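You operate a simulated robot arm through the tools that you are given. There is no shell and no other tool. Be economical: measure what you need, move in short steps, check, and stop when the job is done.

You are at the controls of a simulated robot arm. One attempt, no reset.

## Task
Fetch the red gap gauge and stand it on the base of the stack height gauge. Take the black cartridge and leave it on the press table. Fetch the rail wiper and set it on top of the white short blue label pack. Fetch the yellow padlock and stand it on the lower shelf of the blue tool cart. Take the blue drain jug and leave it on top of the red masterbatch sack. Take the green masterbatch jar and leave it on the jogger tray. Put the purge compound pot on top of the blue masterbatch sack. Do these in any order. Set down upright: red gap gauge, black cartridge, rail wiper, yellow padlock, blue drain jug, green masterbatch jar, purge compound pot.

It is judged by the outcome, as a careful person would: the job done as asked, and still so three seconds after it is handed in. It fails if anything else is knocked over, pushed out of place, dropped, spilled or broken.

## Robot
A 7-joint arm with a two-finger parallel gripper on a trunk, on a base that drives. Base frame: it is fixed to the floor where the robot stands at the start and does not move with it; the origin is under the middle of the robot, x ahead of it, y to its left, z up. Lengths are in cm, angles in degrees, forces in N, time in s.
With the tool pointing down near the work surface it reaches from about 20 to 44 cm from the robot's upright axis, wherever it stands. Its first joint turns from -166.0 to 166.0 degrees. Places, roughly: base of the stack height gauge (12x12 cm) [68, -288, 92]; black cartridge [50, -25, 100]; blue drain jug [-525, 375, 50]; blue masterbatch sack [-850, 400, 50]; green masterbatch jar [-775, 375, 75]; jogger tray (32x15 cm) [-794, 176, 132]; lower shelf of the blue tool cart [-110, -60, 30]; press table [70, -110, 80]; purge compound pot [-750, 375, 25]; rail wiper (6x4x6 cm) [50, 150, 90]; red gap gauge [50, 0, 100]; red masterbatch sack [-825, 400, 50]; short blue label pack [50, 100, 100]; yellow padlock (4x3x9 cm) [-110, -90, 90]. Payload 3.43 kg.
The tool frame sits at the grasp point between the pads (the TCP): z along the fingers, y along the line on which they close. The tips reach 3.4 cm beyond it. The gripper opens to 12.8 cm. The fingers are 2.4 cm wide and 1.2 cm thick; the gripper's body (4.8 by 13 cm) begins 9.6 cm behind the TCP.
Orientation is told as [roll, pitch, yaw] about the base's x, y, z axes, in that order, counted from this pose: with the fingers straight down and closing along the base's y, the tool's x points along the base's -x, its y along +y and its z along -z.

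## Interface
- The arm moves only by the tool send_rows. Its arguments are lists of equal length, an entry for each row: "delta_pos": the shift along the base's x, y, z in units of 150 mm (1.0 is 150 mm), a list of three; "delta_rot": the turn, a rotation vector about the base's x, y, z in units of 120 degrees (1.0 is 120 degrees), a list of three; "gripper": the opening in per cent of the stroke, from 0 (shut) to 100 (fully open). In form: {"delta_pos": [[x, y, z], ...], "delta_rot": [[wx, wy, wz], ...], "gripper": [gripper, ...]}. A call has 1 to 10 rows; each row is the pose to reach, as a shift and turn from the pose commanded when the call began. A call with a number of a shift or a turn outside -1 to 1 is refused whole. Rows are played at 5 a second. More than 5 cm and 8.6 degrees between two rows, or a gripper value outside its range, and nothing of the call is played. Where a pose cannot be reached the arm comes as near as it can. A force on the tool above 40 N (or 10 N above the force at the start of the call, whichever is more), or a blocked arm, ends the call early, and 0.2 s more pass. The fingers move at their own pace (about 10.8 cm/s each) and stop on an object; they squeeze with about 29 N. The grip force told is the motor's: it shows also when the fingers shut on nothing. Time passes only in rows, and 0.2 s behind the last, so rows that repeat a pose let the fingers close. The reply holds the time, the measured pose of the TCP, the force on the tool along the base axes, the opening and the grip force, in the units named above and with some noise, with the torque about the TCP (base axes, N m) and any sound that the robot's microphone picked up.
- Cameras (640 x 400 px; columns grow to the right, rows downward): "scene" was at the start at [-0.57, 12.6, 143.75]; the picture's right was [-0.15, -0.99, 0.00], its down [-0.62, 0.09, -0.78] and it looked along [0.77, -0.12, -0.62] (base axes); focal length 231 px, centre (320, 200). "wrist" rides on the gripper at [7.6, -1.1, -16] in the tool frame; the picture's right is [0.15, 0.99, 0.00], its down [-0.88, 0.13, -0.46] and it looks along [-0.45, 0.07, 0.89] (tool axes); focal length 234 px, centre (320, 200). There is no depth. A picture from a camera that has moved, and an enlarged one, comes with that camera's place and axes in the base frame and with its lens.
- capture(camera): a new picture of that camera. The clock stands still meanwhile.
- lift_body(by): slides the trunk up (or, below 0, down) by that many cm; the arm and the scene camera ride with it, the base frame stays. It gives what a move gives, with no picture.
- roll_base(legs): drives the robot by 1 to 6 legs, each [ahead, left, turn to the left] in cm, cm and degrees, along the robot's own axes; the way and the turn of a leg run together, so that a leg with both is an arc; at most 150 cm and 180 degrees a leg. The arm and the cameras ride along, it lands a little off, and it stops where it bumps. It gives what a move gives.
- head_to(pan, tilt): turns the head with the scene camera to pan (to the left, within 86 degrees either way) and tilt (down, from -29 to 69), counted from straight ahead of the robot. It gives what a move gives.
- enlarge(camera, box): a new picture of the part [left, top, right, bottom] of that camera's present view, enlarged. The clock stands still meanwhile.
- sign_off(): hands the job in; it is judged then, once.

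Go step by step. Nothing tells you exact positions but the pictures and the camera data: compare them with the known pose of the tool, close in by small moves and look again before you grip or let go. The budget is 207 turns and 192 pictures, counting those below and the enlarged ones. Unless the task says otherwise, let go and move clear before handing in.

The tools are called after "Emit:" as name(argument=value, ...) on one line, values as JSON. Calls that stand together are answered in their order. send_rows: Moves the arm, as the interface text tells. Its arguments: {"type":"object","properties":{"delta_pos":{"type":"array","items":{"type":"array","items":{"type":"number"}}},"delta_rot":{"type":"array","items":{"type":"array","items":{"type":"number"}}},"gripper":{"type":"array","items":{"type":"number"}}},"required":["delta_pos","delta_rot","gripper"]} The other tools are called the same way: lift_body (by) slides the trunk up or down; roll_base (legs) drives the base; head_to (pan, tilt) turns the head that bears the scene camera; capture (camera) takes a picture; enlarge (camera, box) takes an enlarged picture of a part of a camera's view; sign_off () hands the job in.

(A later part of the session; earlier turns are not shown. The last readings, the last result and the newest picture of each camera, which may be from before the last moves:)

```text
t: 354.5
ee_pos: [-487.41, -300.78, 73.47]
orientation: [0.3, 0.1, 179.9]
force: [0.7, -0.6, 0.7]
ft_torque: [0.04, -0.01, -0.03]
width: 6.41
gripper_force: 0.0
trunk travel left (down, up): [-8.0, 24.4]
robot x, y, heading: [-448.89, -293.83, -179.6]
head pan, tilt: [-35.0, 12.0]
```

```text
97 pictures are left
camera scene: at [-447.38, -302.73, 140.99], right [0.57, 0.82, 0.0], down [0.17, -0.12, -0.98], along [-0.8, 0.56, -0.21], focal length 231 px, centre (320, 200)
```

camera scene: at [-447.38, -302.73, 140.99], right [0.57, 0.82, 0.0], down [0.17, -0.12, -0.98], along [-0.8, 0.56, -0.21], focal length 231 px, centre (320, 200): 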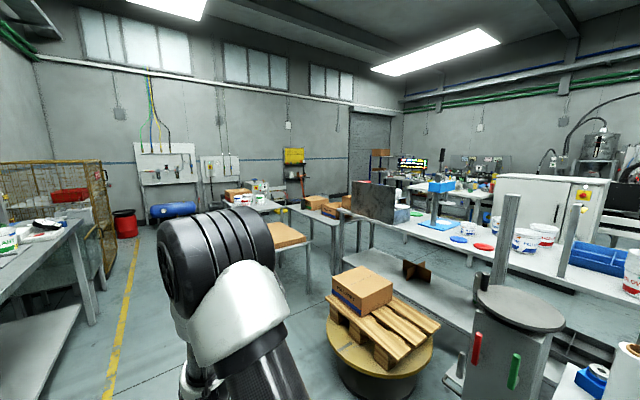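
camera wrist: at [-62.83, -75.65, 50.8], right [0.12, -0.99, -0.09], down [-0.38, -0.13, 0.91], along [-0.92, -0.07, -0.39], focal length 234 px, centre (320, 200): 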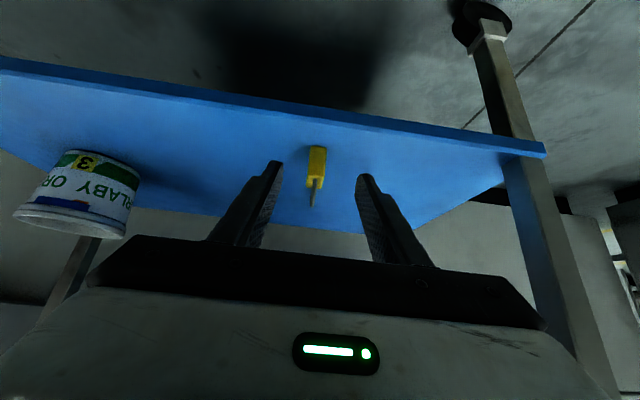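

I see benches to the right; the aisle continues toward the far wall. I drive on to x ≈ -690 and look toward +y.

Emit:
roll_base(legs=[[150, 0, 0], [90, 0, 0]])

Emit:
head_to(pan=-75, tilt=15)

Emit:
capture(camera="scene")

Emit:
head_to(pan=-20, tilt=15)

Emit:
capture(camera="scene")

```text
t: 366.2
ee_pos: [-726.54, -298.87, 73.37]
orientation: [0.4, 0.1, 179.3]
force: [0.1, -0.1, 1.1]
ft_torque: [0.03, 0.04, 0.03]
width: 6.41
gripper_force: 0.1
trunk travel left (down, up): [-8.0, 24.4]
robot x, y, heading: [-687.98, -292.41, 179.3]
head pan, tilt: [-35.0, 12.0]
```

```text
t: 367.3
ee_pos: [-726.7, -298.75, 73.35]
orientation: [0.4, 0.1, 179.2]
force: [-0.8, 0.2, 0.1]
ft_torque: [-0.03, -0.02, -0.01]
width: 6.39
gripper_force: 0.0
trunk travel left (down, up): [-8.0, 24.4]
robot x, y, heading: [-687.99, -292.25, 179.5]
head pan, tilt: [-75.0, 15.0]
```

```text
96 pictures are left
camera scene: at [-681.33, -297.63, 140.51], right [0.97, 0.25, 0.0], down [0.06, -0.25, -0.97], along [-0.24, 0.94, -0.26], focal length 231 px, centre (320, 200)
```

scene: 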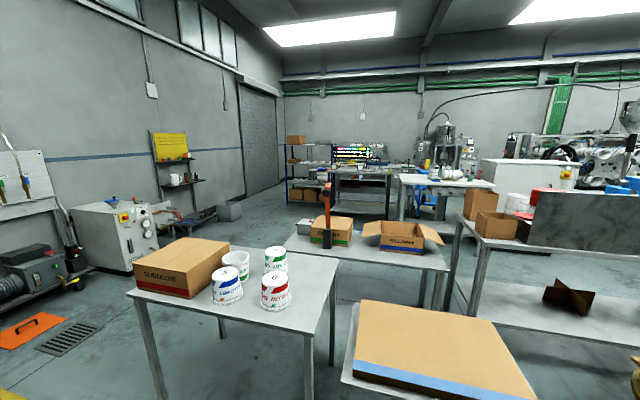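

```text
t: 368.6
ee_pos: [-726.55, -298.77, 73.36]
orientation: [0.4, 0.1, 179.2]
force: [-0.6, 0.0, -1.0]
ft_torque: [0.01, -0.01, 0.02]
width: 6.41
gripper_force: 0.0
trunk travel left (down, up): [-8.0, 24.4]
robot x, y, heading: [-687.66, -292.48, 179.3]
head pan, tilt: [-20.0, 15.0]
```

```text
95 pictures are left
camera scene: at [-687.74, -303.39, 140.51], right [0.35, 0.94, 0.0], down [0.24, -0.09, -0.97], along [-0.9, 0.34, -0.26], focal length 231 px, centre (320, 200)
```

scene: 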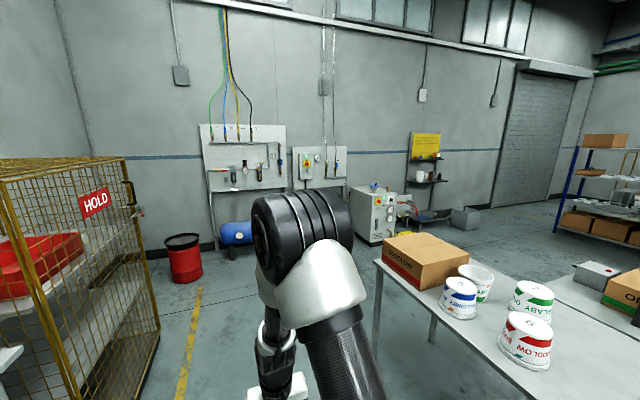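

There is a passage between the table end (x≈-790) and the wall-side unit (x≈-930). I drive to x -850, turn to +y and go through.

Emit:
roll_base(legs=[[150, 0, 0.7], [12, 0, 0], [0, 0, -90], [150, 0, 0]])

Emit:
head_to(pan=-10, tilt=15)

Emit:
capture(camera="scene")

```text
t: 387.9
ee_pos: [-851.7, -101.62, 73.36]
orientation: [0.4, 0.1, 87.8]
force: [0.7, 0.7, -0.8]
ft_torque: [0.0, -0.03, 0.03]
width: 6.4
gripper_force: 0.1
trunk travel left (down, up): [-8.0, 24.4]
robot x, y, heading: [-846.61, -140.33, 88.0]
head pan, tilt: [-20.0, 15.0]
```

```text
t: 388.7
ee_pos: [-851.87, -101.59, 73.36]
orientation: [0.4, 0.1, 87.8]
force: [0.3, -0.5, 0.2]
ft_torque: [-0.03, 0.02, 0.01]
width: 6.39
gripper_force: 0.1
trunk travel left (down, up): [-8.0, 24.4]
robot x, y, heading: [-846.27, -140.49, 87.9]
head pan, tilt: [-10.0, 15.0]
```

```text
94 pictures are left
camera scene: at [-858.85, -139.96, 140.51], right [0.98, -0.21, 0.0], down [-0.05, -0.25, -0.97], along [0.2, 0.94, -0.26], focal length 231 px, centre (320, 200)
```

scene: 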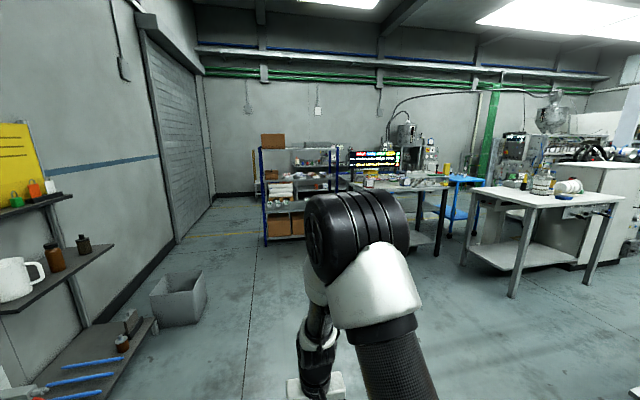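

A blue rack stands ahead around (-830, 160). I move closer and look over the region.

Emit:
roll_base(legs=[[110, 0, 2]])

Emit:
head_to(pan=5, tilt=15)

Emit:
capture(camera="scene")

Emit:
head_to(pan=-50, tilt=15)

Emit:
capture(camera="scene")

```text
t: 394.3
ee_pos: [-850.22, 9.21, 73.4]
orientation: [0.4, 0.1, 89.3]
force: [-0.5, 0.2, 0.1]
ft_torque: [-0.01, 0.03, 0.02]
width: 6.39
gripper_force: 0.1
trunk travel left (down, up): [-8.0, 24.4]
robot x, y, heading: [-844.06, -29.44, 89.4]
head pan, tilt: [-10.0, 15.0]
```

```text
t: 395.1
ee_pos: [-850.31, 9.21, 73.36]
orientation: [0.5, 0.1, 89.3]
force: [1.1, 0.9, 0.4]
ft_torque: [0.02, 0.0, 0.03]
width: 6.39
gripper_force: 0.1
trunk travel left (down, up): [-8.0, 24.4]
robot x, y, heading: [-843.98, -29.22, 89.4]
head pan, tilt: [5.0, 15.0]
```

```text
93 pictures are left
camera scene: at [-858.81, -29.23, 140.51], right [1.0, 0.08, 0.0], down [0.02, -0.26, -0.97], along [-0.07, 0.96, -0.26], focal length 231 px, centre (320, 200)
```

scene: 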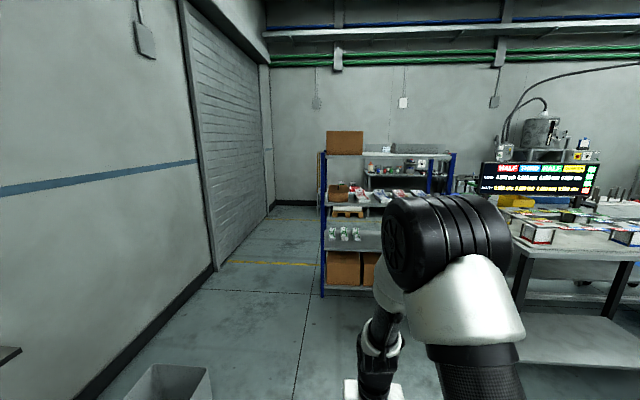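

```text
t: 396.4
ee_pos: [-850.31, 9.14, 73.4]
orientation: [0.4, 0.1, 89.3]
force: [-0.2, 0.5, 0.3]
ft_torque: [0.04, 0.02, 0.02]
width: 6.41
gripper_force: 0.1
trunk travel left (down, up): [-8.0, 24.4]
robot x, y, heading: [-844.27, -29.33, 89.4]
head pan, tilt: [-50.0, 15.0]
```

```text
92 pictures are left
camera scene: at [-850.88, -32.6, 140.51], right [0.64, -0.77, 0.0], down [-0.2, -0.16, -0.97], along [0.75, 0.61, -0.26], focal length 231 px, centre (320, 200)
```

scene: 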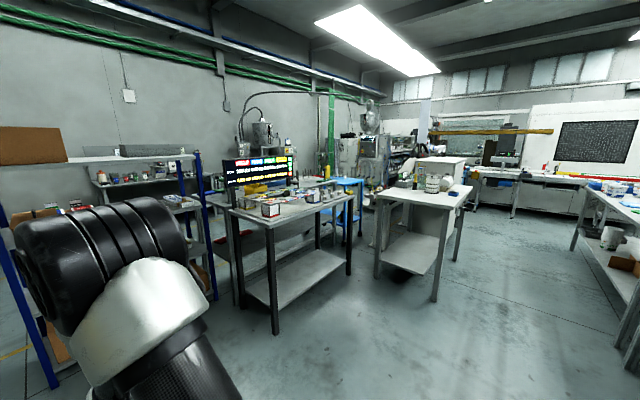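

The jogger tray is on this rack's top right; the masterbatch area is behind it. I pass left of the rack, between it and the wall.

Emit:
roll_base(legs=[[0, 50, 0.6], [147, 0, 0], [0, 27, 0], [110, 0, 0]])

Emit:
head_to(pan=-35, tilt=20)

Emit:
capture(camera="scene")

```text
t: 401.2
ee_pos: [-898.47, 9.37, 73.35]
orientation: [0.4, 0.1, 89.6]
force: [-0.1, -0.4, -0.5]
ft_torque: [0.01, -0.03, -0.03]
width: 6.36
gripper_force: 0.0
trunk travel left (down, up): [-8.0, 24.4]
robot x, y, heading: [-891.6, -29.1, 89.7]
head pan, tilt: [-50.0, 15.0]
stopped in leg 1: the robot was blocked; the commanded pose is now the measured one
```

```text
t: 402.0
ee_pos: [-898.28, 9.51, 73.28]
orientation: [0.4, 0.1, 89.7]
force: [-0.5, 0.2, 0.6]
ft_torque: [-0.01, 0.01, 0.0]
width: 6.41
gripper_force: 0.0
trunk travel left (down, up): [-8.0, 24.4]
robot x, y, heading: [-892.09, -29.29, 89.7]
head pan, tilt: [-35.0, 20.0]
```

```text
91 pictures are left
camera scene: at [-900.46, -30.74, 139.69], right [0.82, -0.58, 0.0], down [-0.2, -0.28, -0.94], along [0.54, 0.77, -0.34], focal length 231 px, centre (320, 200)
```

scene: 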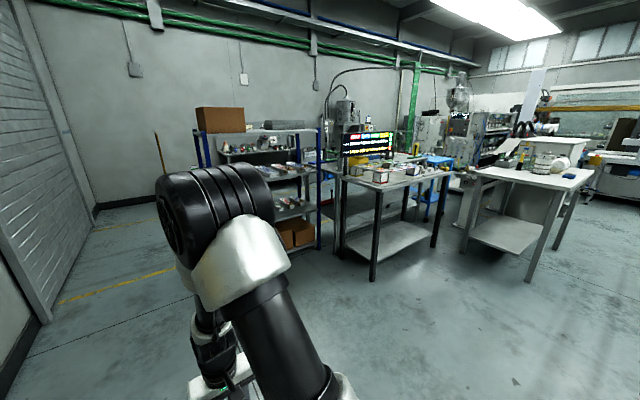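

Something low on the left stopped the sidestep. I look down-left before continuing.

Emit:
head_to(pan=45, tilt=45)

Emit:
capture(camera="scene")

```text
t: 403.5
ee_pos: [-898.44, 9.52, 73.38]
orientation: [0.4, 0.1, 89.6]
force: [0.0, 0.4, -0.3]
ft_torque: [-0.01, -0.01, 0.02]
width: 6.41
gripper_force: 0.0
trunk travel left (down, up): [-8.0, 24.4]
robot x, y, heading: [-891.82, -29.52, 89.5]
head pan, tilt: [45.0, 45.0]
```

```text
90 pictures are left
camera scene: at [-911.56, -32.59, 135.83], right [0.71, 0.7, 0.0], down [0.5, -0.5, -0.71], along [-0.5, 0.5, -0.71], focal length 231 px, centre (320, 200)
```

scene: 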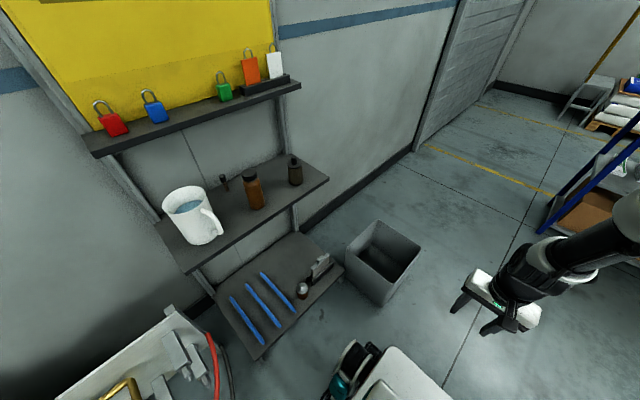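

The robot is about 74 cm wide, so I'll pass the bucket and rack with careful moves: first right and ahead, then turn to face the wall.

Emit:
roll_base(legs=[[0, -27, 0.4], [99, 0, 0], [0, 0, 90]])

Emit:
head_to(pan=-40, tilt=40)

Emit:
capture(camera="scene")

```text
t: 415.4
ee_pos: [-903.33, 63.44, 73.36]
orientation: [0.4, 0.1, -180.0]
force: [-1.3, -0.2, 0.2]
ft_torque: [-0.03, 0.01, 0.0]
width: 6.41
gripper_force: 0.1
trunk travel left (down, up): [-8.0, 24.4]
robot x, y, heading: [-864.42, 70.2, -180.0]
head pan, tilt: [45.0, 45.0]
```

```text
t: 417.0
ee_pos: [-903.5, 63.29, 73.27]
orientation: [0.4, 0.1, -180.0]
force: [-0.8, 0.2, 0.0]
ft_torque: [-0.02, -0.01, 0.0]
width: 6.4
gripper_force: 0.0
trunk travel left (down, up): [-8.0, 24.4]
robot x, y, heading: [-864.4, 70.06, -179.8]
head pan, tilt: [-40.0, 40.0]
```

```text
89 pictures are left
camera scene: at [-862.12, 61.57, 136.55], right [0.64, 0.77, 0.0], down [0.49, -0.41, -0.77], along [-0.59, 0.49, -0.64], focal length 231 px, centre (320, 200)
```

scene: 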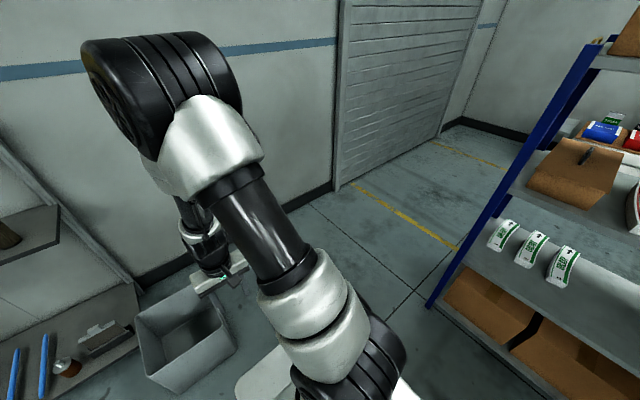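

Clear view: rack foot at (-871, 154), bucket ends at y ≈ 60. I sidestep, move toward the wall, then slide past the rack.

Emit:
roll_base(legs=[[0, -38, 0], [50, 0, 0], [0, -110, 0]])

Emit:
head_to(pan=-80, tilt=25)

Emit:
capture(camera="scene")

```text
t: 434.3
ee_pos: [-953.33, 211.89, 73.46]
orientation: [0.4, 0.1, 179.4]
force: [0.4, -0.3, -1.0]
ft_torque: [0.01, 0.02, 0.05]
width: 6.4
gripper_force: 0.1
trunk travel left (down, up): [-8.0, 24.4]
robot x, y, heading: [-914.43, 218.39, 179.7]
head pan, tilt: [-40.0, 40.0]
```

```text
t: 435.4
ee_pos: [-953.33, 211.98, 73.32]
orientation: [0.5, 0.1, 179.5]
force: [0.5, 0.0, -0.1]
ft_torque: [0.03, 0.03, 0.02]
width: 6.38
gripper_force: 0.0
trunk travel left (down, up): [-8.0, 24.4]
robot x, y, heading: [-914.24, 218.24, 179.4]
head pan, tilt: [-80.0, 25.0]
```

```text
88 pictures are left
camera scene: at [-907.3, 213.38, 138.88], right [0.99, 0.17, 0.0], down [0.07, -0.42, -0.91], along [-0.15, 0.89, -0.42], focal length 231 px, centre (320, 200)
```

scene: 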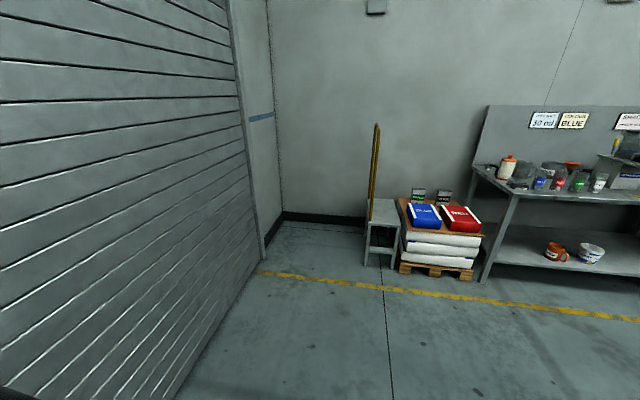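

Now I see the sacks (blue and red on a pallet stack) and the masterbatch bench to the right. I move in front of them facing +y.

Emit:
roll_base(legs=[[0, -65, 0], [0, 0, -89.5], [0, -105, 0]])

Emit:
head_to(pan=-15, tilt=32)

Emit:
capture(camera="scene")

```text
t: 456.0
ee_pos: [-815.98, 322.29, 73.37]
orientation: [0.4, 0.1, 90.2]
force: [0.6, 0.4, -1.3]
ft_torque: [-0.05, 0.01, -0.03]
width: 6.41
gripper_force: 0.1
trunk travel left (down, up): [-8.0, 24.4]
robot x, y, heading: [-809.21, 283.72, 90.6]
head pan, tilt: [-80.0, 25.0]
```

```text
t: 457.3
ee_pos: [-816.12, 322.25, 73.37]
orientation: [0.4, 0.1, 90.4]
force: [0.8, -0.4, 0.5]
ft_torque: [0.0, 0.01, 0.03]
width: 6.39
gripper_force: 0.0
trunk travel left (down, up): [-8.0, 24.4]
robot x, y, heading: [-809.38, 283.83, 90.5]
head pan, tilt: [-15.0, 32.0]
```

```text
87 pictures are left
camera scene: at [-820.81, 283.15, 137.77], right [0.97, -0.25, 0.0], down [-0.13, -0.51, -0.85], along [0.21, 0.82, -0.53], focal length 231 px, centre (320, 200)
```

scene: 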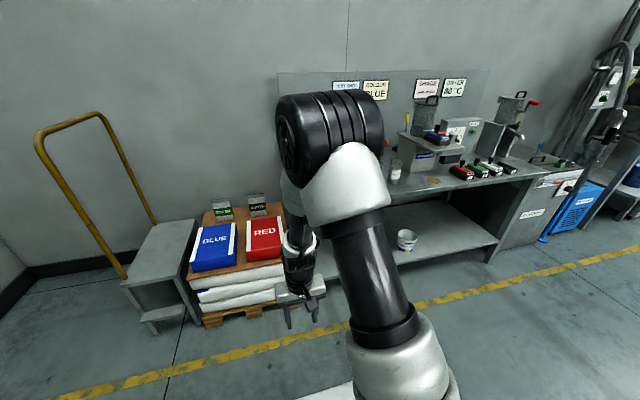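

Sacks are at left; the bench with jars is behind the arm. I shift right to see the jar and pot.

Emit:
roll_base(legs=[[0, -55, 0]])

Emit:
head_to(pan=12, tilt=32)

Emit:
capture(camera="scene")

```text
t: 463.1
ee_pos: [-761.21, 322.92, 73.25]
orientation: [0.4, 0.1, 90.4]
force: [-0.9, 0.9, 0.4]
ft_torque: [-0.01, -0.02, 0.01]
width: 6.39
gripper_force: 0.1
trunk travel left (down, up): [-8.0, 24.4]
robot x, y, heading: [-754.1, 284.3, 90.9]
head pan, tilt: [-15.0, 32.0]
```

```text
t: 464.0
ee_pos: [-761.3, 322.83, 73.33]
orientation: [0.3, 0.1, 90.3]
force: [-0.2, -0.5, -0.2]
ft_torque: [-0.02, -0.04, 0.0]
width: 6.42
gripper_force: 0.1
trunk travel left (down, up): [-8.0, 24.4]
robot x, y, heading: [-753.92, 283.77, 90.4]
head pan, tilt: [12.0, 32.0]
```

```text
86 pictures are left
camera scene: at [-770.0, 283.69, 137.77], right [0.98, 0.22, 0.0], down [0.11, -0.52, -0.85], along [-0.18, 0.83, -0.53], focal length 231 px, centre (320, 200)
```

scene: 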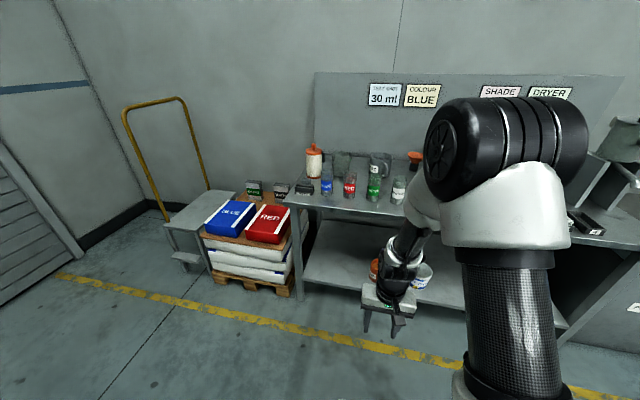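

Jars in blue, red, green, white on the bench; pots on the shelf below. I zoom on them and on the sacks.

Emit:
enlarge(camera="scene", box=[290, 130, 450, 230])

Emit:
enlarge(camera="scene", box=[340, 235, 460, 315])

Emit:
enlarge(camera="scene", box=[160, 170, 320, 300])

```text
4.00 times, centred on (370, 180) of scene
camera zoom: at [-770.0, 283.69, 137.77], right [0.98, 0.22, 0.0], down [0.11, -0.52, -0.85], along [-0.18, 0.83, -0.53], focal length 923 px, centre (120, 280)
```

zoom: 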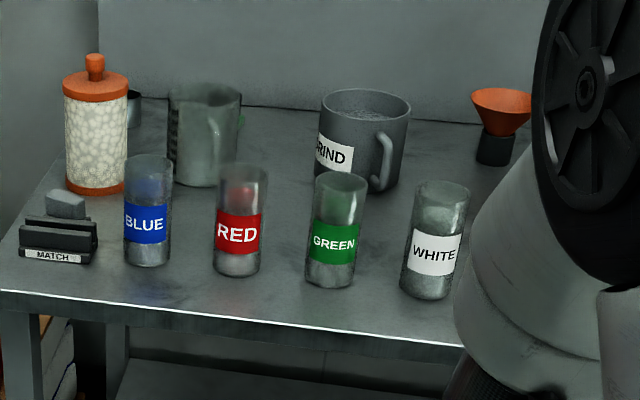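

```text
5.00 times, centred on (400, 275) of scene
camera zoom: at [-770.0, 283.69, 137.77], right [0.98, 0.22, 0.0], down [0.11, -0.52, -0.85], along [-0.18, 0.83, -0.53], focal length 1153 px, centre (-80, -175)
```

zoom: 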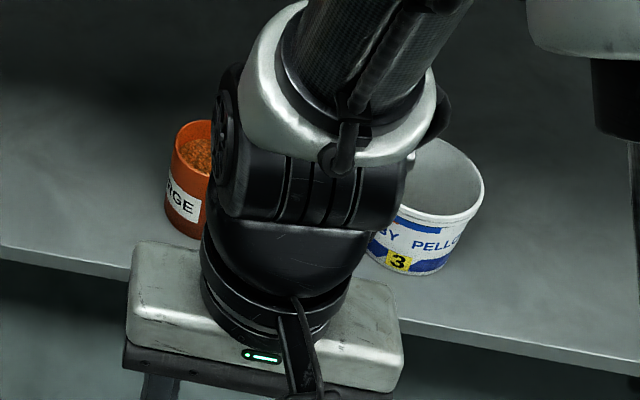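

```text
3.08 times, centred on (240, 235) of scene
camera zoom: at [-770.0, 283.69, 137.77], right [0.98, 0.22, 0.0], down [0.11, -0.52, -0.85], along [-0.18, 0.83, -0.53], focal length 710 px, centre (566, 92)
```

zoom: 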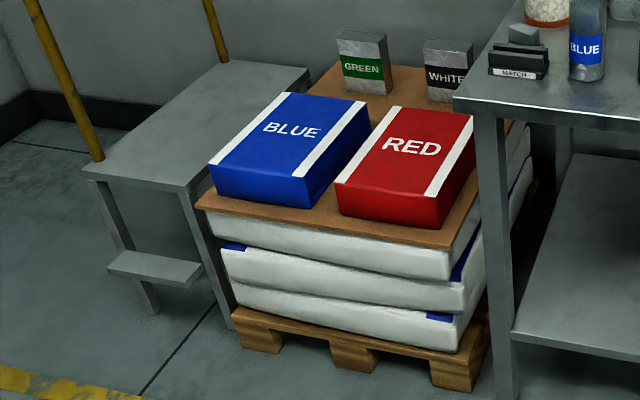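

The green jar stands at about (-765, 395) and the purge pot at (-757, 381) on the lower shelf. I start with the jar, raising the trunk and arm first.

Emit:
lift_body(by=7)

Emit:
send_rows(delta_pos=[[0, 0, 0.3], [0, 0, 0.6], [0, 0, 0.9], [0, 0, 1.0]], delta_rot=[[0, 0, 0], [0, 0, 0], [0, 0, 0], [0, 0, 0]], gripper=[50, 50, 50, 50])

Emit:
send_rows(delta_pos=[[0, 0, 0.3], [0, 0, 0.6], [0, 0, 0.9], [0, 0, 1.0]], delta_rot=[[0, 0, 0], [0, 0, 0], [0, 0, 0], [0, 0, 0]], gripper=[50, 50, 50, 50])

Emit:
roll_base(legs=[[30, 0, -0.5]])

Emit:
capture(camera="scene")

Emit:
capture(camera="wrist")

```text
t: 465.1
ee_pos: [-761.16, 322.8, 80.41]
orientation: [0.5, 0.1, 90.3]
force: [0.2, 0.2, -0.3]
ft_torque: [0.03, -0.01, 0.0]
width: 6.4
gripper_force: 0.0
trunk travel left (down, up): [-15.0, 17.4]
robot x, y, heading: [-753.95, 284.18, 90.7]
head pan, tilt: [12.0, 32.0]
```

```text
t: 466.1
ee_pos: [-761.05, 322.85, 95.32]
orientation: [0.4, 0.2, 90.3]
force: [0.9, 0.0, 0.0]
ft_torque: [0.0, -0.03, -0.03]
width: 6.4
gripper_force: 0.1
trunk travel left (down, up): [-15.0, 17.4]
robot x, y, heading: [-754.05, 284.61, 90.4]
head pan, tilt: [12.0, 32.0]
```

```text
t: 467.1
ee_pos: [-761.13, 322.79, 110.33]
orientation: [0.4, 0.2, 90.3]
force: [-0.4, 0.9, 1.0]
ft_torque: [0.0, -0.03, -0.02]
width: 6.4
gripper_force: 0.0
trunk travel left (down, up): [-15.0, 17.4]
robot x, y, heading: [-753.76, 284.14, 90.3]
head pan, tilt: [12.0, 32.0]
```

```text
t: 469.1
ee_pos: [-761.08, 352.8, 110.22]
orientation: [0.5, 0.1, 89.9]
force: [0.4, -0.2, 0.6]
ft_torque: [0.01, 0.0, -0.01]
width: 6.39
gripper_force: 0.1
trunk travel left (down, up): [-15.0, 17.4]
robot x, y, heading: [-754.16, 314.37, 90.2]
head pan, tilt: [12.0, 32.0]
```

```text
82 pictures are left
camera scene: at [-770.19, 313.59, 144.77], right [0.98, 0.21, 0.0], down [0.11, -0.52, -0.85], along [-0.18, 0.83, -0.53], focal length 231 px, centre (320, 200)
```

scene: 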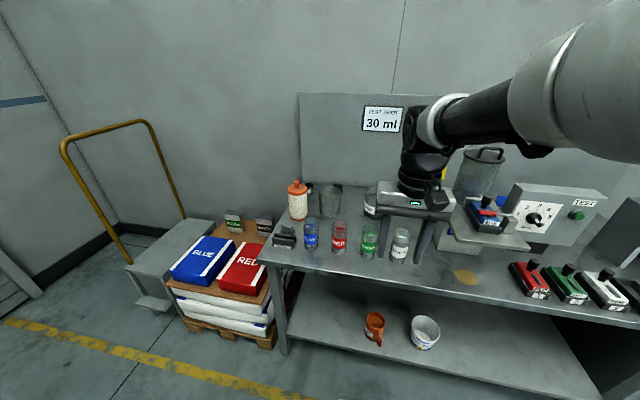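

```text
81 pictures are left
camera wrist: at [-759.76, 345.3, 126.18], right [-0.99, -0.15, 0.01], down [-0.13, 0.88, 0.46], along [-0.07, 0.45, -0.89], focal length 234 px, centre (320, 200)
```

wrist: 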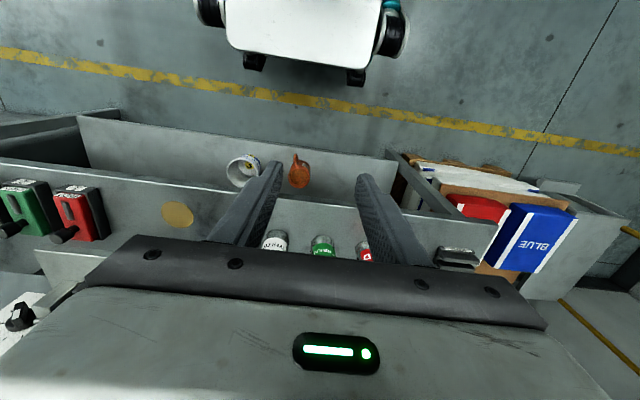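

Cross-checking views, the bench top is near z 81 and the jar at about (-765, 378), ~6.5 cm wide, ~13 cm tall. I tilt the tool 40° forward and come a bit closer.

Emit:
send_rows(delta_pos=[[0, 0, 0], [-0.07, 0, 0], [-0.14, 0, 0.05], [-0.2, 0, 0.1], [-0.26, 0, 0.1]], delta_rot=[[0.067, 0, 0], [0.134, 0, 0], [0.2, 0, 0], [0.267, 0, 0], [0.333, 0, 0]], gripper=[76, 76, 76, 76, 76])

Emit:
roll_base(legs=[[7, 0, 0]])

Emit:
capture(camera="wrist")

Emit:
enlarge(camera="scene", box=[280, 180, 460, 300])

```text
t: 470.3
ee_pos: [-764.98, 352.69, 111.8]
orientation: [0.4, -40.0, 89.9]
force: [0.3, 0.4, -0.5]
ft_torque: [0.01, 0.02, -0.02]
width: 9.71
gripper_force: 0.0
trunk travel left (down, up): [-15.0, 17.4]
robot x, y, heading: [-754.34, 313.85, 90.1]
head pan, tilt: [12.0, 32.0]
```

```text
t: 471.3
ee_pos: [-764.84, 359.61, 111.81]
orientation: [0.4, -39.9, 89.9]
force: [0.2, -1.2, -0.2]
ft_torque: [0.02, 0.0, -0.01]
width: 9.73
gripper_force: 0.0
trunk travel left (down, up): [-15.0, 17.4]
robot x, y, heading: [-754.07, 320.94, 90.1]
head pan, tilt: [12.0, 32.0]
```

```text
80 pictures are left
camera wrist: at [-763.66, 343.72, 119.09], right [-0.99, -0.12, -0.09], down [-0.13, 0.38, 0.91], along [-0.07, 0.92, -0.39], focal length 234 px, centre (320, 200)
```

wrist: 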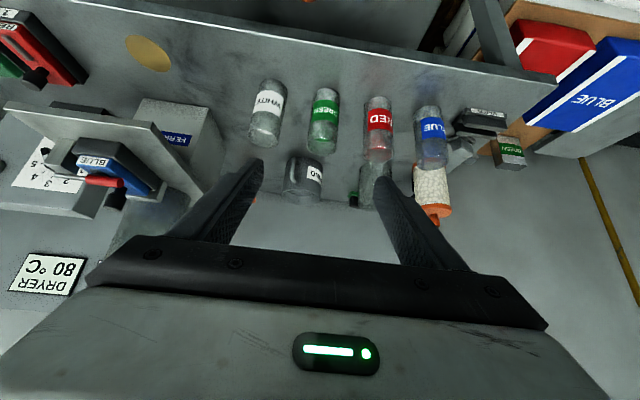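

```text
3.33 times, centred on (370, 240) of scene
camera zoom: at [-770.2, 320.51, 144.77], right [0.98, 0.21, 0.0], down [0.11, -0.52, -0.85], along [-0.18, 0.83, -0.53], focal length 769 px, centre (153, 67)
```

zoom: 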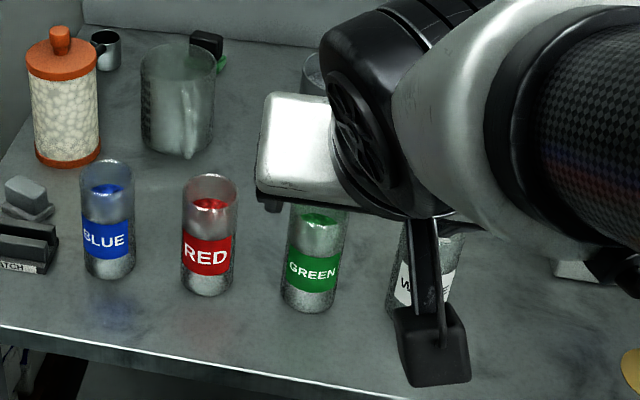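

I advance along the tool axis to ~10 cm short of the jar and check alignment.

Emit:
send_rows(delta_pos=[[-0.03, 0.25, -0.2], [-0.06, 0.45, -0.4], [-0.06, 0.65, -0.62], [-0.06, 0.85, -0.85], [-0.06, 1.0, -1.0]], delta_rot=[[0, 0, 0], [0, 0, 0], [0, 0, 0], [0, 0, 0], [0, 0, 0]], gripper=[76, 76, 76, 76, 76])

Emit:
capture(camera="wrist")

Emit:
enlarge(camera="scene", box=[280, 180, 460, 300])

```text
t: 472.5
ee_pos: [-765.89, 374.58, 96.71]
orientation: [0.5, -39.8, 89.8]
force: [0.5, 0.2, 0.5]
ft_torque: [0.01, 0.03, 0.0]
width: 9.75
gripper_force: 0.1
trunk travel left (down, up): [-15.0, 17.4]
robot x, y, heading: [-754.28, 320.85, 90.2]
head pan, tilt: [12.0, 32.0]
```

```text
78 pictures are left
camera wrist: at [-764.61, 358.75, 104.08], right [-0.99, -0.12, -0.09], down [-0.13, 0.38, 0.92], along [-0.07, 0.92, -0.39], focal length 234 px, centre (320, 200)
```

wrist: 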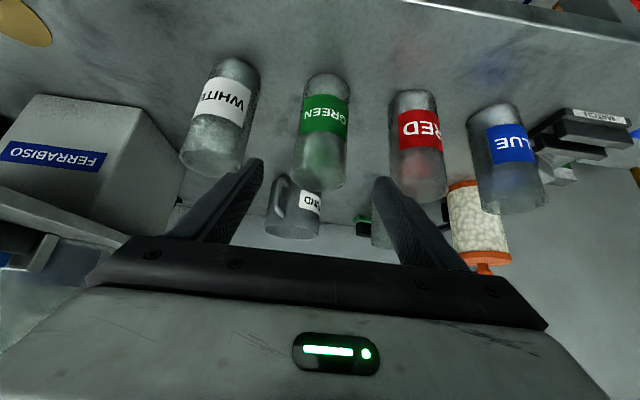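

```text
3.33 times, centred on (370, 240) of scene
camera zoom: at [-770.2, 320.51, 144.77], right [0.98, 0.21, 0.0], down [0.11, -0.52, -0.85], along [-0.18, 0.83, -0.53], focal length 769 px, centre (153, 67)
```

zoom: 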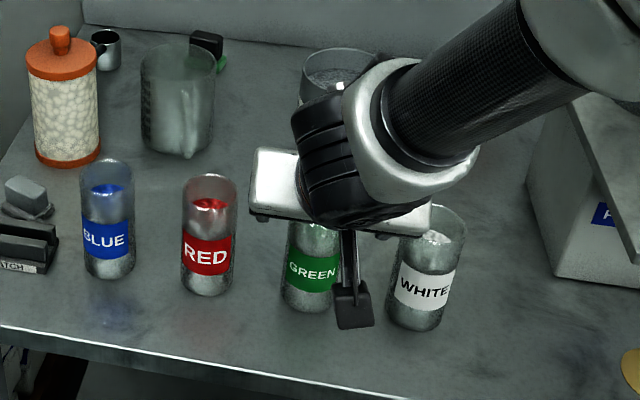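

Jar axis ≈ (-765.7, 379.3), diameter 5, bench z≈82. I narrow the opening slightly, go in and close.

Emit:
send_rows(delta_pos=[[0.01, 0.12, -0.2], [0.01, 0.23, -0.38], [0.01, 0.327, -0.54], [0.01, 0.327, -0.54], [0.01, 0.327, -0.54], [0.01, 0.327, -0.54]], delta_rot=[[0, 0, 0], [0, 0, 0], [0, 0, 0], [0, 0, 0], [0, 0, 0], [0, 0, 0]], gripper=[65, 65, 65, 50, 35, 25])

Emit:
capture(camera="wrist")

```text
t: 473.9
ee_pos: [-765.76, 379.44, 88.68]
orientation: [0.3, -39.9, 89.9]
force: [0.5, -0.1, -0.4]
ft_torque: [0.11, -0.06, 0.03]
width: 5.41
gripper_force: 29.1
trunk travel left (down, up): [-15.0, 17.4]
robot x, y, heading: [-754.28, 321.03, 90.4]
head pan, tilt: [12.0, 32.0]
```

```text
76 pictures are left
camera wrist: at [-764.4, 363.63, 95.98], right [-0.99, -0.12, -0.09], down [-0.13, 0.38, 0.91], along [-0.07, 0.92, -0.39], focal length 234 px, centre (320, 200)
```

wrist: 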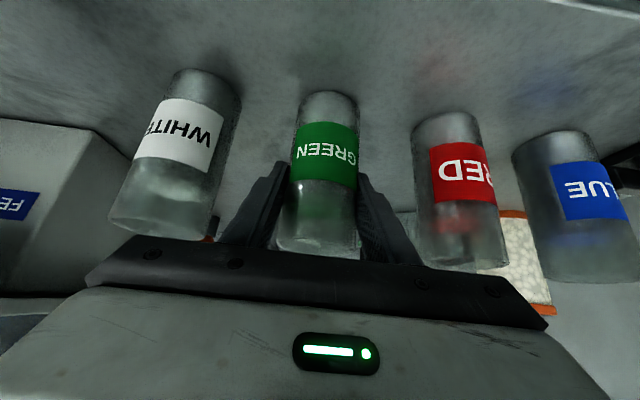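

Gripped. I lift straight up and check.

Emit:
send_rows(delta_pos=[[0, 0, 0.15], [0, 0, 0.4], [0, 0, 0.7], [0, 0, 1.0]], delta_rot=[[0, 0, 0], [0, 0, 0], [0, 0, 0], [0, 0, 0]], gripper=[25, 25, 25, 25])

Emit:
send_rows(delta_pos=[[0, -0.2, 0.2], [0, -0.5, 0.3], [0, -0.8, 0.35]], delta_rot=[[0, 0, 0], [0, 0, 0], [0, 0, 0]], gripper=[25, 25, 25])

Emit:
capture(camera="wrist")

```text
t: 474.9
ee_pos: [-765.65, 379.55, 103.69]
orientation: [0.3, -39.8, 90.0]
force: [-0.8, 0.0, -1.7]
ft_torque: [0.02, 0.03, 0.0]
width: 5.43
gripper_force: 28.8
trunk travel left (down, up): [-15.0, 17.4]
robot x, y, heading: [-754.17, 320.66, 90.0]
head pan, tilt: [12.0, 32.0]
```

```text
t: 475.7
ee_pos: [-765.75, 367.53, 108.76]
orientation: [0.3, -39.9, 90.0]
force: [0.5, -0.1, -1.3]
ft_torque: [-0.03, 0.01, 0.0]
width: 5.42
gripper_force: 28.9
trunk travel left (down, up): [-15.0, 17.4]
robot x, y, heading: [-754.41, 321.02, 90.1]
head pan, tilt: [12.0, 32.0]
```

```text
75 pictures are left
camera wrist: at [-764.42, 351.63, 116.19], right [-0.99, -0.12, -0.09], down [-0.13, 0.38, 0.91], along [-0.07, 0.92, -0.39], focal length 234 px, centre (320, 200)
```

wrist: 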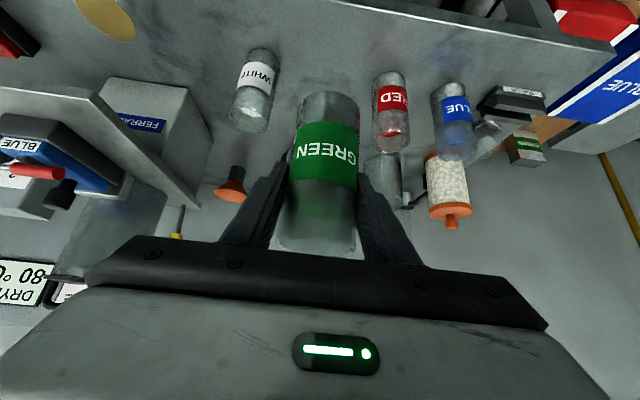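

Jar held upright. I back off, raise the trunk, turn round to the rack and look.

Emit:
roll_base(legs=[[-45, 0, 0], [0, 0, 180]])

Emit:
lift_body(by=17.4)

Emit:
head_to(pan=-10, tilt=20)

Emit:
capture(camera="scene")

```text
t: 486.0
ee_pos: [-742.91, 229.69, 108.76]
orientation: [0.5, -39.8, -90.4]
force: [-0.3, 0.0, -1.5]
ft_torque: [0.0, 0.0, 0.03]
width: 5.43
gripper_force: 28.9
trunk travel left (down, up): [-15.0, 17.4]
robot x, y, heading: [-754.3, 276.24, -90.2]
head pan, tilt: [12.0, 32.0]
```

```text
t: 487.9
ee_pos: [-743.01, 229.69, 126.16]
orientation: [0.3, -39.7, -90.3]
force: [-0.5, -0.5, -1.2]
ft_torque: [0.01, 0.01, 0.03]
width: 5.42
gripper_force: 29.0
trunk travel left (down, up): [-32.4, 0.0]
robot x, y, heading: [-754.42, 276.15, -90.0]
head pan, tilt: [12.0, 32.0]
```

```text
t: 488.8
ee_pos: [-743.05, 229.7, 126.18]
orientation: [0.5, -39.8, -90.4]
force: [-0.3, -0.3, -1.3]
ft_torque: [0.01, -0.01, -0.01]
width: 5.43
gripper_force: 28.7
trunk travel left (down, up): [-32.4, 0.0]
robot x, y, heading: [-754.03, 276.24, -90.0]
head pan, tilt: [-10.0, 20.0]
```

```text
74 pictures are left
camera scene: at [-740.28, 275.99, 163.59], right [-1.0, 0.0, 0.0], down [0.0, 0.39, -0.92], along [0.0, -0.92, -0.39], focal length 231 px, centre (320, 200)
```

scene: 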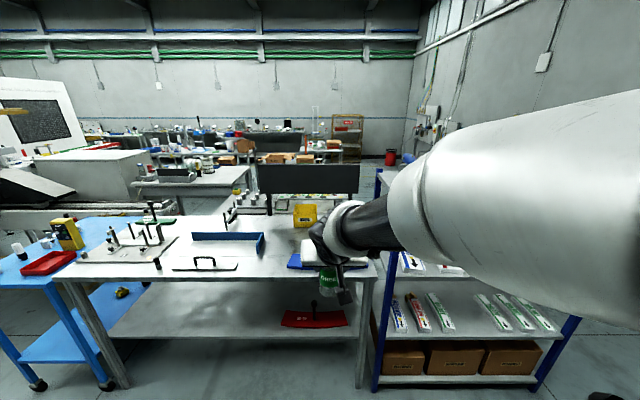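

The rack is to the right behind the arm. I shift right in front of it and look at its top.

Emit:
roll_base(legs=[[0, -72, 0]])

Emit:
head_to(pan=12, tilt=22)

Emit:
capture(camera="scene")

```text
t: 496.1
ee_pos: [-814.67, 229.76, 126.13]
orientation: [0.4, -39.8, -90.2]
force: [0.2, 0.3, -1.9]
ft_torque: [0.02, 0.0, 0.03]
width: 5.43
gripper_force: 29.0
trunk travel left (down, up): [-32.4, 0.0]
robot x, y, heading: [-825.93, 276.31, -89.7]
head pan, tilt: [-10.0, 20.0]
```

```text
t: 497.0
ee_pos: [-814.56, 229.72, 126.18]
orientation: [0.5, -39.7, -90.3]
force: [0.1, 0.1, -1.9]
ft_torque: [0.01, 0.05, 0.0]
width: 5.4
gripper_force: 28.9
trunk travel left (down, up): [-32.4, 0.0]
robot x, y, heading: [-825.73, 276.44, -90.2]
head pan, tilt: [12.0, 22.0]
```

```text
73 pictures are left
camera scene: at [-810.1, 276.23, 163.77], right [-0.98, -0.21, 0.0], down [-0.08, 0.37, -0.93], along [0.19, -0.91, -0.37], focal length 231 px, centre (320, 200)
```

scene: 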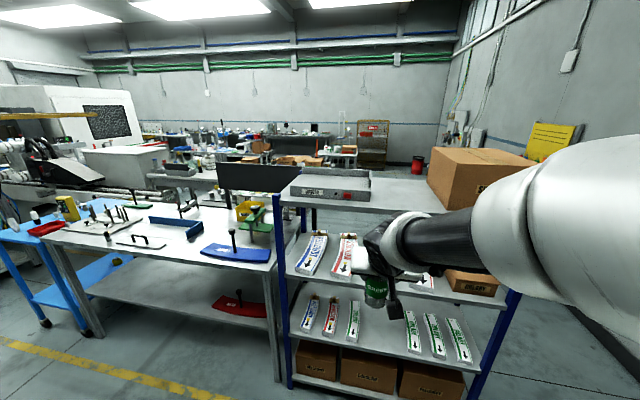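

The jogger is the grey unit on the rack top. I zoom in on it.

Emit:
enlarge(camera="scene", box=[260, 150, 440, 250])

```text
3.56 times, centred on (350, 200) of scene
camera zoom: at [-810.1, 276.23, 163.77], right [-0.98, -0.21, 0.0], down [-0.08, 0.37, -0.93], along [0.19, -0.91, -0.37], focal length 820 px, centre (213, 200)
```

zoom: 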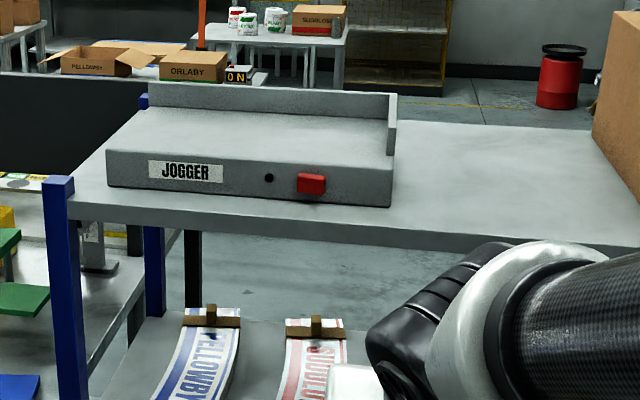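

Tray: front edge y≈184, x -777…-812, rims at back and right. I raise the jar, then line up in front of it.

Emit:
send_rows(delta_pos=[[0, 0, 0.3], [0, 0, 0.6], [0, 0, 0.9], [0, 0, 1.0]], delta_rot=[[0, 0, 0], [0, 0, 0], [0, 0, 0], [0, 0, 0]], gripper=[25, 25, 25, 25])

Emit:
send_rows(delta_pos=[[0, 0, 0.2], [0, 0, 0.4]], delta_rot=[[0, 0, 0], [0, 0, 0]], gripper=[25, 25])

Emit:
roll_base(legs=[[0, 22, 0]])

Emit:
capture(camera="wrist")

Emit:
capture(camera="scene")

```text
t: 498.0
ee_pos: [-814.65, 229.81, 141.29]
orientation: [0.3, -39.7, -90.1]
force: [-0.9, -0.1, -1.0]
ft_torque: [-0.03, 0.03, 0.01]
width: 5.41
gripper_force: 29.0
trunk travel left (down, up): [-32.4, 0.0]
robot x, y, heading: [-825.97, 276.24, -90.0]
head pan, tilt: [12.0, 22.0]
```

```text
t: 498.6
ee_pos: [-814.65, 229.71, 147.43]
orientation: [0.3, -39.8, -90.2]
force: [-0.3, 0.4, -1.2]
ft_torque: [0.04, 0.0, -0.03]
width: 5.41
gripper_force: 28.7
trunk travel left (down, up): [-32.4, 0.0]
robot x, y, heading: [-825.62, 276.23, -89.9]
head pan, tilt: [12.0, 22.0]
```

```text
t: 501.3
ee_pos: [-792.81, 229.69, 147.24]
orientation: [0.4, -39.8, -90.3]
force: [-0.1, 0.4, -1.3]
ft_torque: [0.01, 0.02, 0.02]
width: 5.42
gripper_force: 28.8
trunk travel left (down, up): [-32.4, 0.0]
robot x, y, heading: [-803.89, 276.39, -89.8]
head pan, tilt: [12.0, 22.0]
```

```text
71 pictures are left
camera wrist: at [-793.82, 245.84, 154.6], right [0.99, 0.11, -0.09], down [0.12, -0.38, 0.91], along [0.07, -0.92, -0.39], focal length 234 px, centre (320, 200)
```

wrist: 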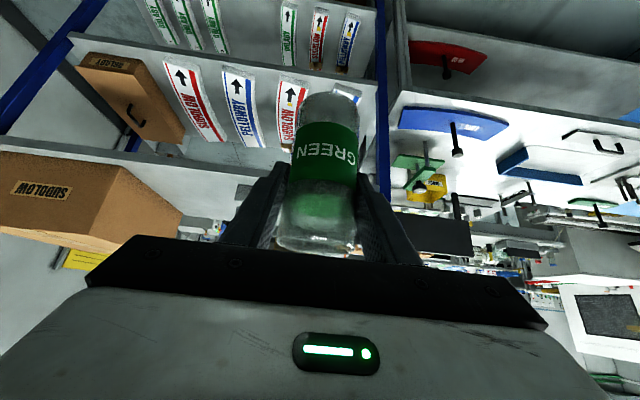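

```text
70 pictures are left
camera scene: at [-788.07, 276.16, 163.76], right [-0.98, -0.21, 0.0], down [-0.08, 0.37, -0.93], along [0.19, -0.91, -0.37], focal length 231 px, centre (320, 200)
```

scene: 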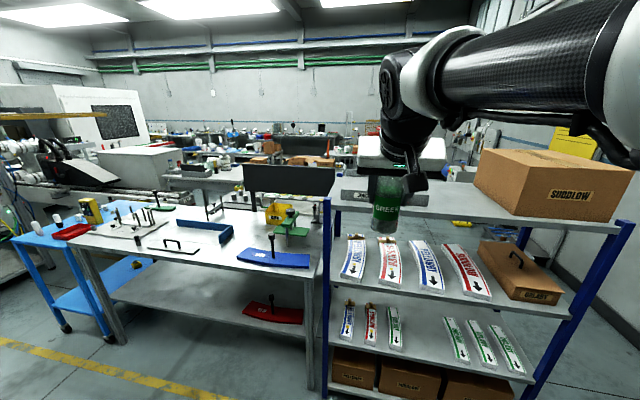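

I drive forward 40 cm, jar above tray level, and look.

Emit:
roll_base(legs=[[40, 0, 0]])

Emit:
head_to(pan=5, tilt=30)

Emit:
capture(camera="scene")

Emit:
capture(camera="wrist")

```text
t: 503.8
ee_pos: [-792.94, 189.48, 147.17]
orientation: [0.5, -39.8, -90.4]
force: [0.4, 1.0, -1.2]
ft_torque: [0.02, -0.03, 0.0]
width: 5.42
gripper_force: 28.4
trunk travel left (down, up): [-32.4, 0.0]
robot x, y, heading: [-804.31, 236.42, -90.3]
head pan, tilt: [12.0, 22.0]
```

```text
t: 504.5
ee_pos: [-792.9, 189.4, 147.23]
orientation: [0.4, -39.8, -90.3]
force: [-0.2, 0.1, -2.0]
ft_torque: [0.03, 0.02, -0.01]
width: 5.41
gripper_force: 28.3
trunk travel left (down, up): [-32.4, 0.0]
robot x, y, heading: [-803.95, 236.2, -90.1]
head pan, tilt: [5.0, 30.0]
```

```text
69 pictures are left
camera scene: at [-789.34, 235.99, 162.49], right [-1.0, -0.08, 0.0], down [-0.04, 0.5, -0.87], along [0.07, -0.86, -0.5], focal length 231 px, centre (320, 200)
```

scene: 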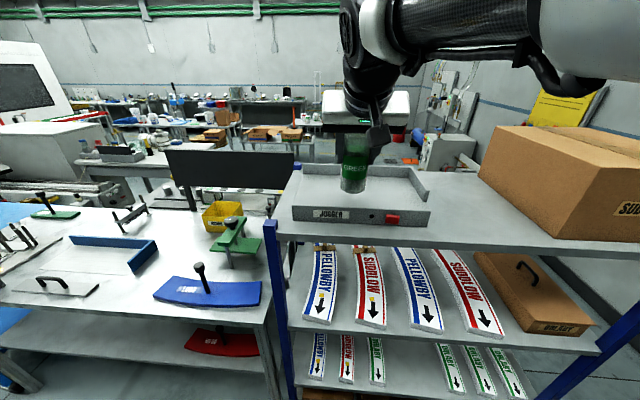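

```text
68 pictures are left
camera wrist: at [-793.97, 205.59, 154.59], right [0.99, 0.11, -0.09], down [0.12, -0.38, 0.91], along [0.07, -0.92, -0.39], focal length 234 px, centre (320, 200)
```

wrist: 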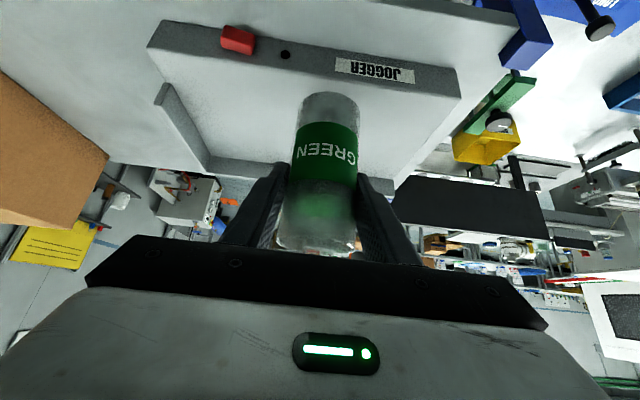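

The tray spans y 170–186, x -778…-810. I come 5 cm closer, move the jar over the tray centre, and lower partway.

Emit:
roll_base(legs=[[5, 0, 0]])

Emit:
send_rows(delta_pos=[[0, -0.2, 0], [0, -0.39, 0], [0, -0.39, -0.2], [0, -0.39, -0.35]], delta_rot=[[0, 0, 0], [0, 0, 0], [0, 0, 0], [0, 0, 0]], gripper=[25, 25, 25, 25])

Emit:
capture(camera="wrist")

Emit:
enlarge(camera="scene", box=[260, 110, 460, 250])

```text
t: 505.4
ee_pos: [-792.98, 184.4, 147.28]
orientation: [0.4, -39.8, -90.4]
force: [0.1, -0.3, -1.5]
ft_torque: [0.0, 0.01, -0.02]
width: 5.43
gripper_force: 28.9
trunk travel left (down, up): [-32.4, 0.0]
robot x, y, heading: [-804.32, 231.31, -90.2]
head pan, tilt: [5.0, 30.0]
```

```text
t: 506.4
ee_pos: [-792.83, 178.69, 141.9]
orientation: [0.5, -39.8, -90.4]
force: [0.2, -0.1, -1.4]
ft_torque: [0.01, -0.04, 0.04]
width: 5.39
gripper_force: 28.8
trunk travel left (down, up): [-32.4, 0.0]
robot x, y, heading: [-803.83, 231.29, -90.2]
head pan, tilt: [5.0, 30.0]
```

```text
67 pictures are left
camera wrist: at [-793.99, 194.81, 149.33], right [0.99, 0.11, -0.09], down [0.12, -0.38, 0.91], along [0.07, -0.92, -0.39], focal length 234 px, centre (320, 200)
```

wrist: 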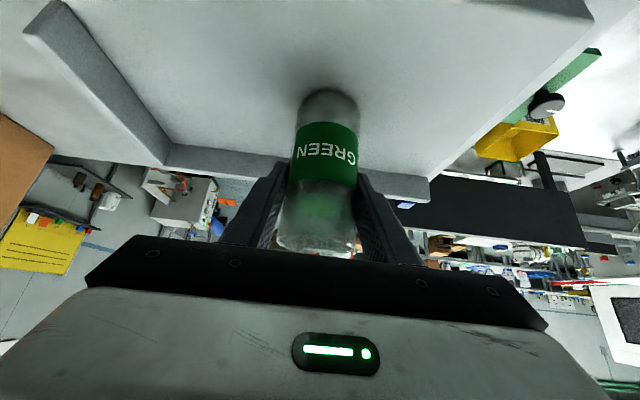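

```text
2.86 times, centred on (360, 180) of scene
camera zoom: at [-789.36, 231.03, 162.49], right [-1.0, -0.08, 0.0], down [-0.04, 0.5, -0.87], along [0.07, -0.86, -0.5], focal length 659 px, centre (206, 257)
```

zoom: 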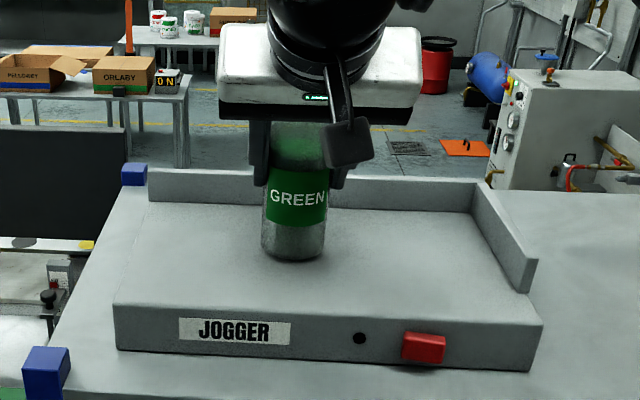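

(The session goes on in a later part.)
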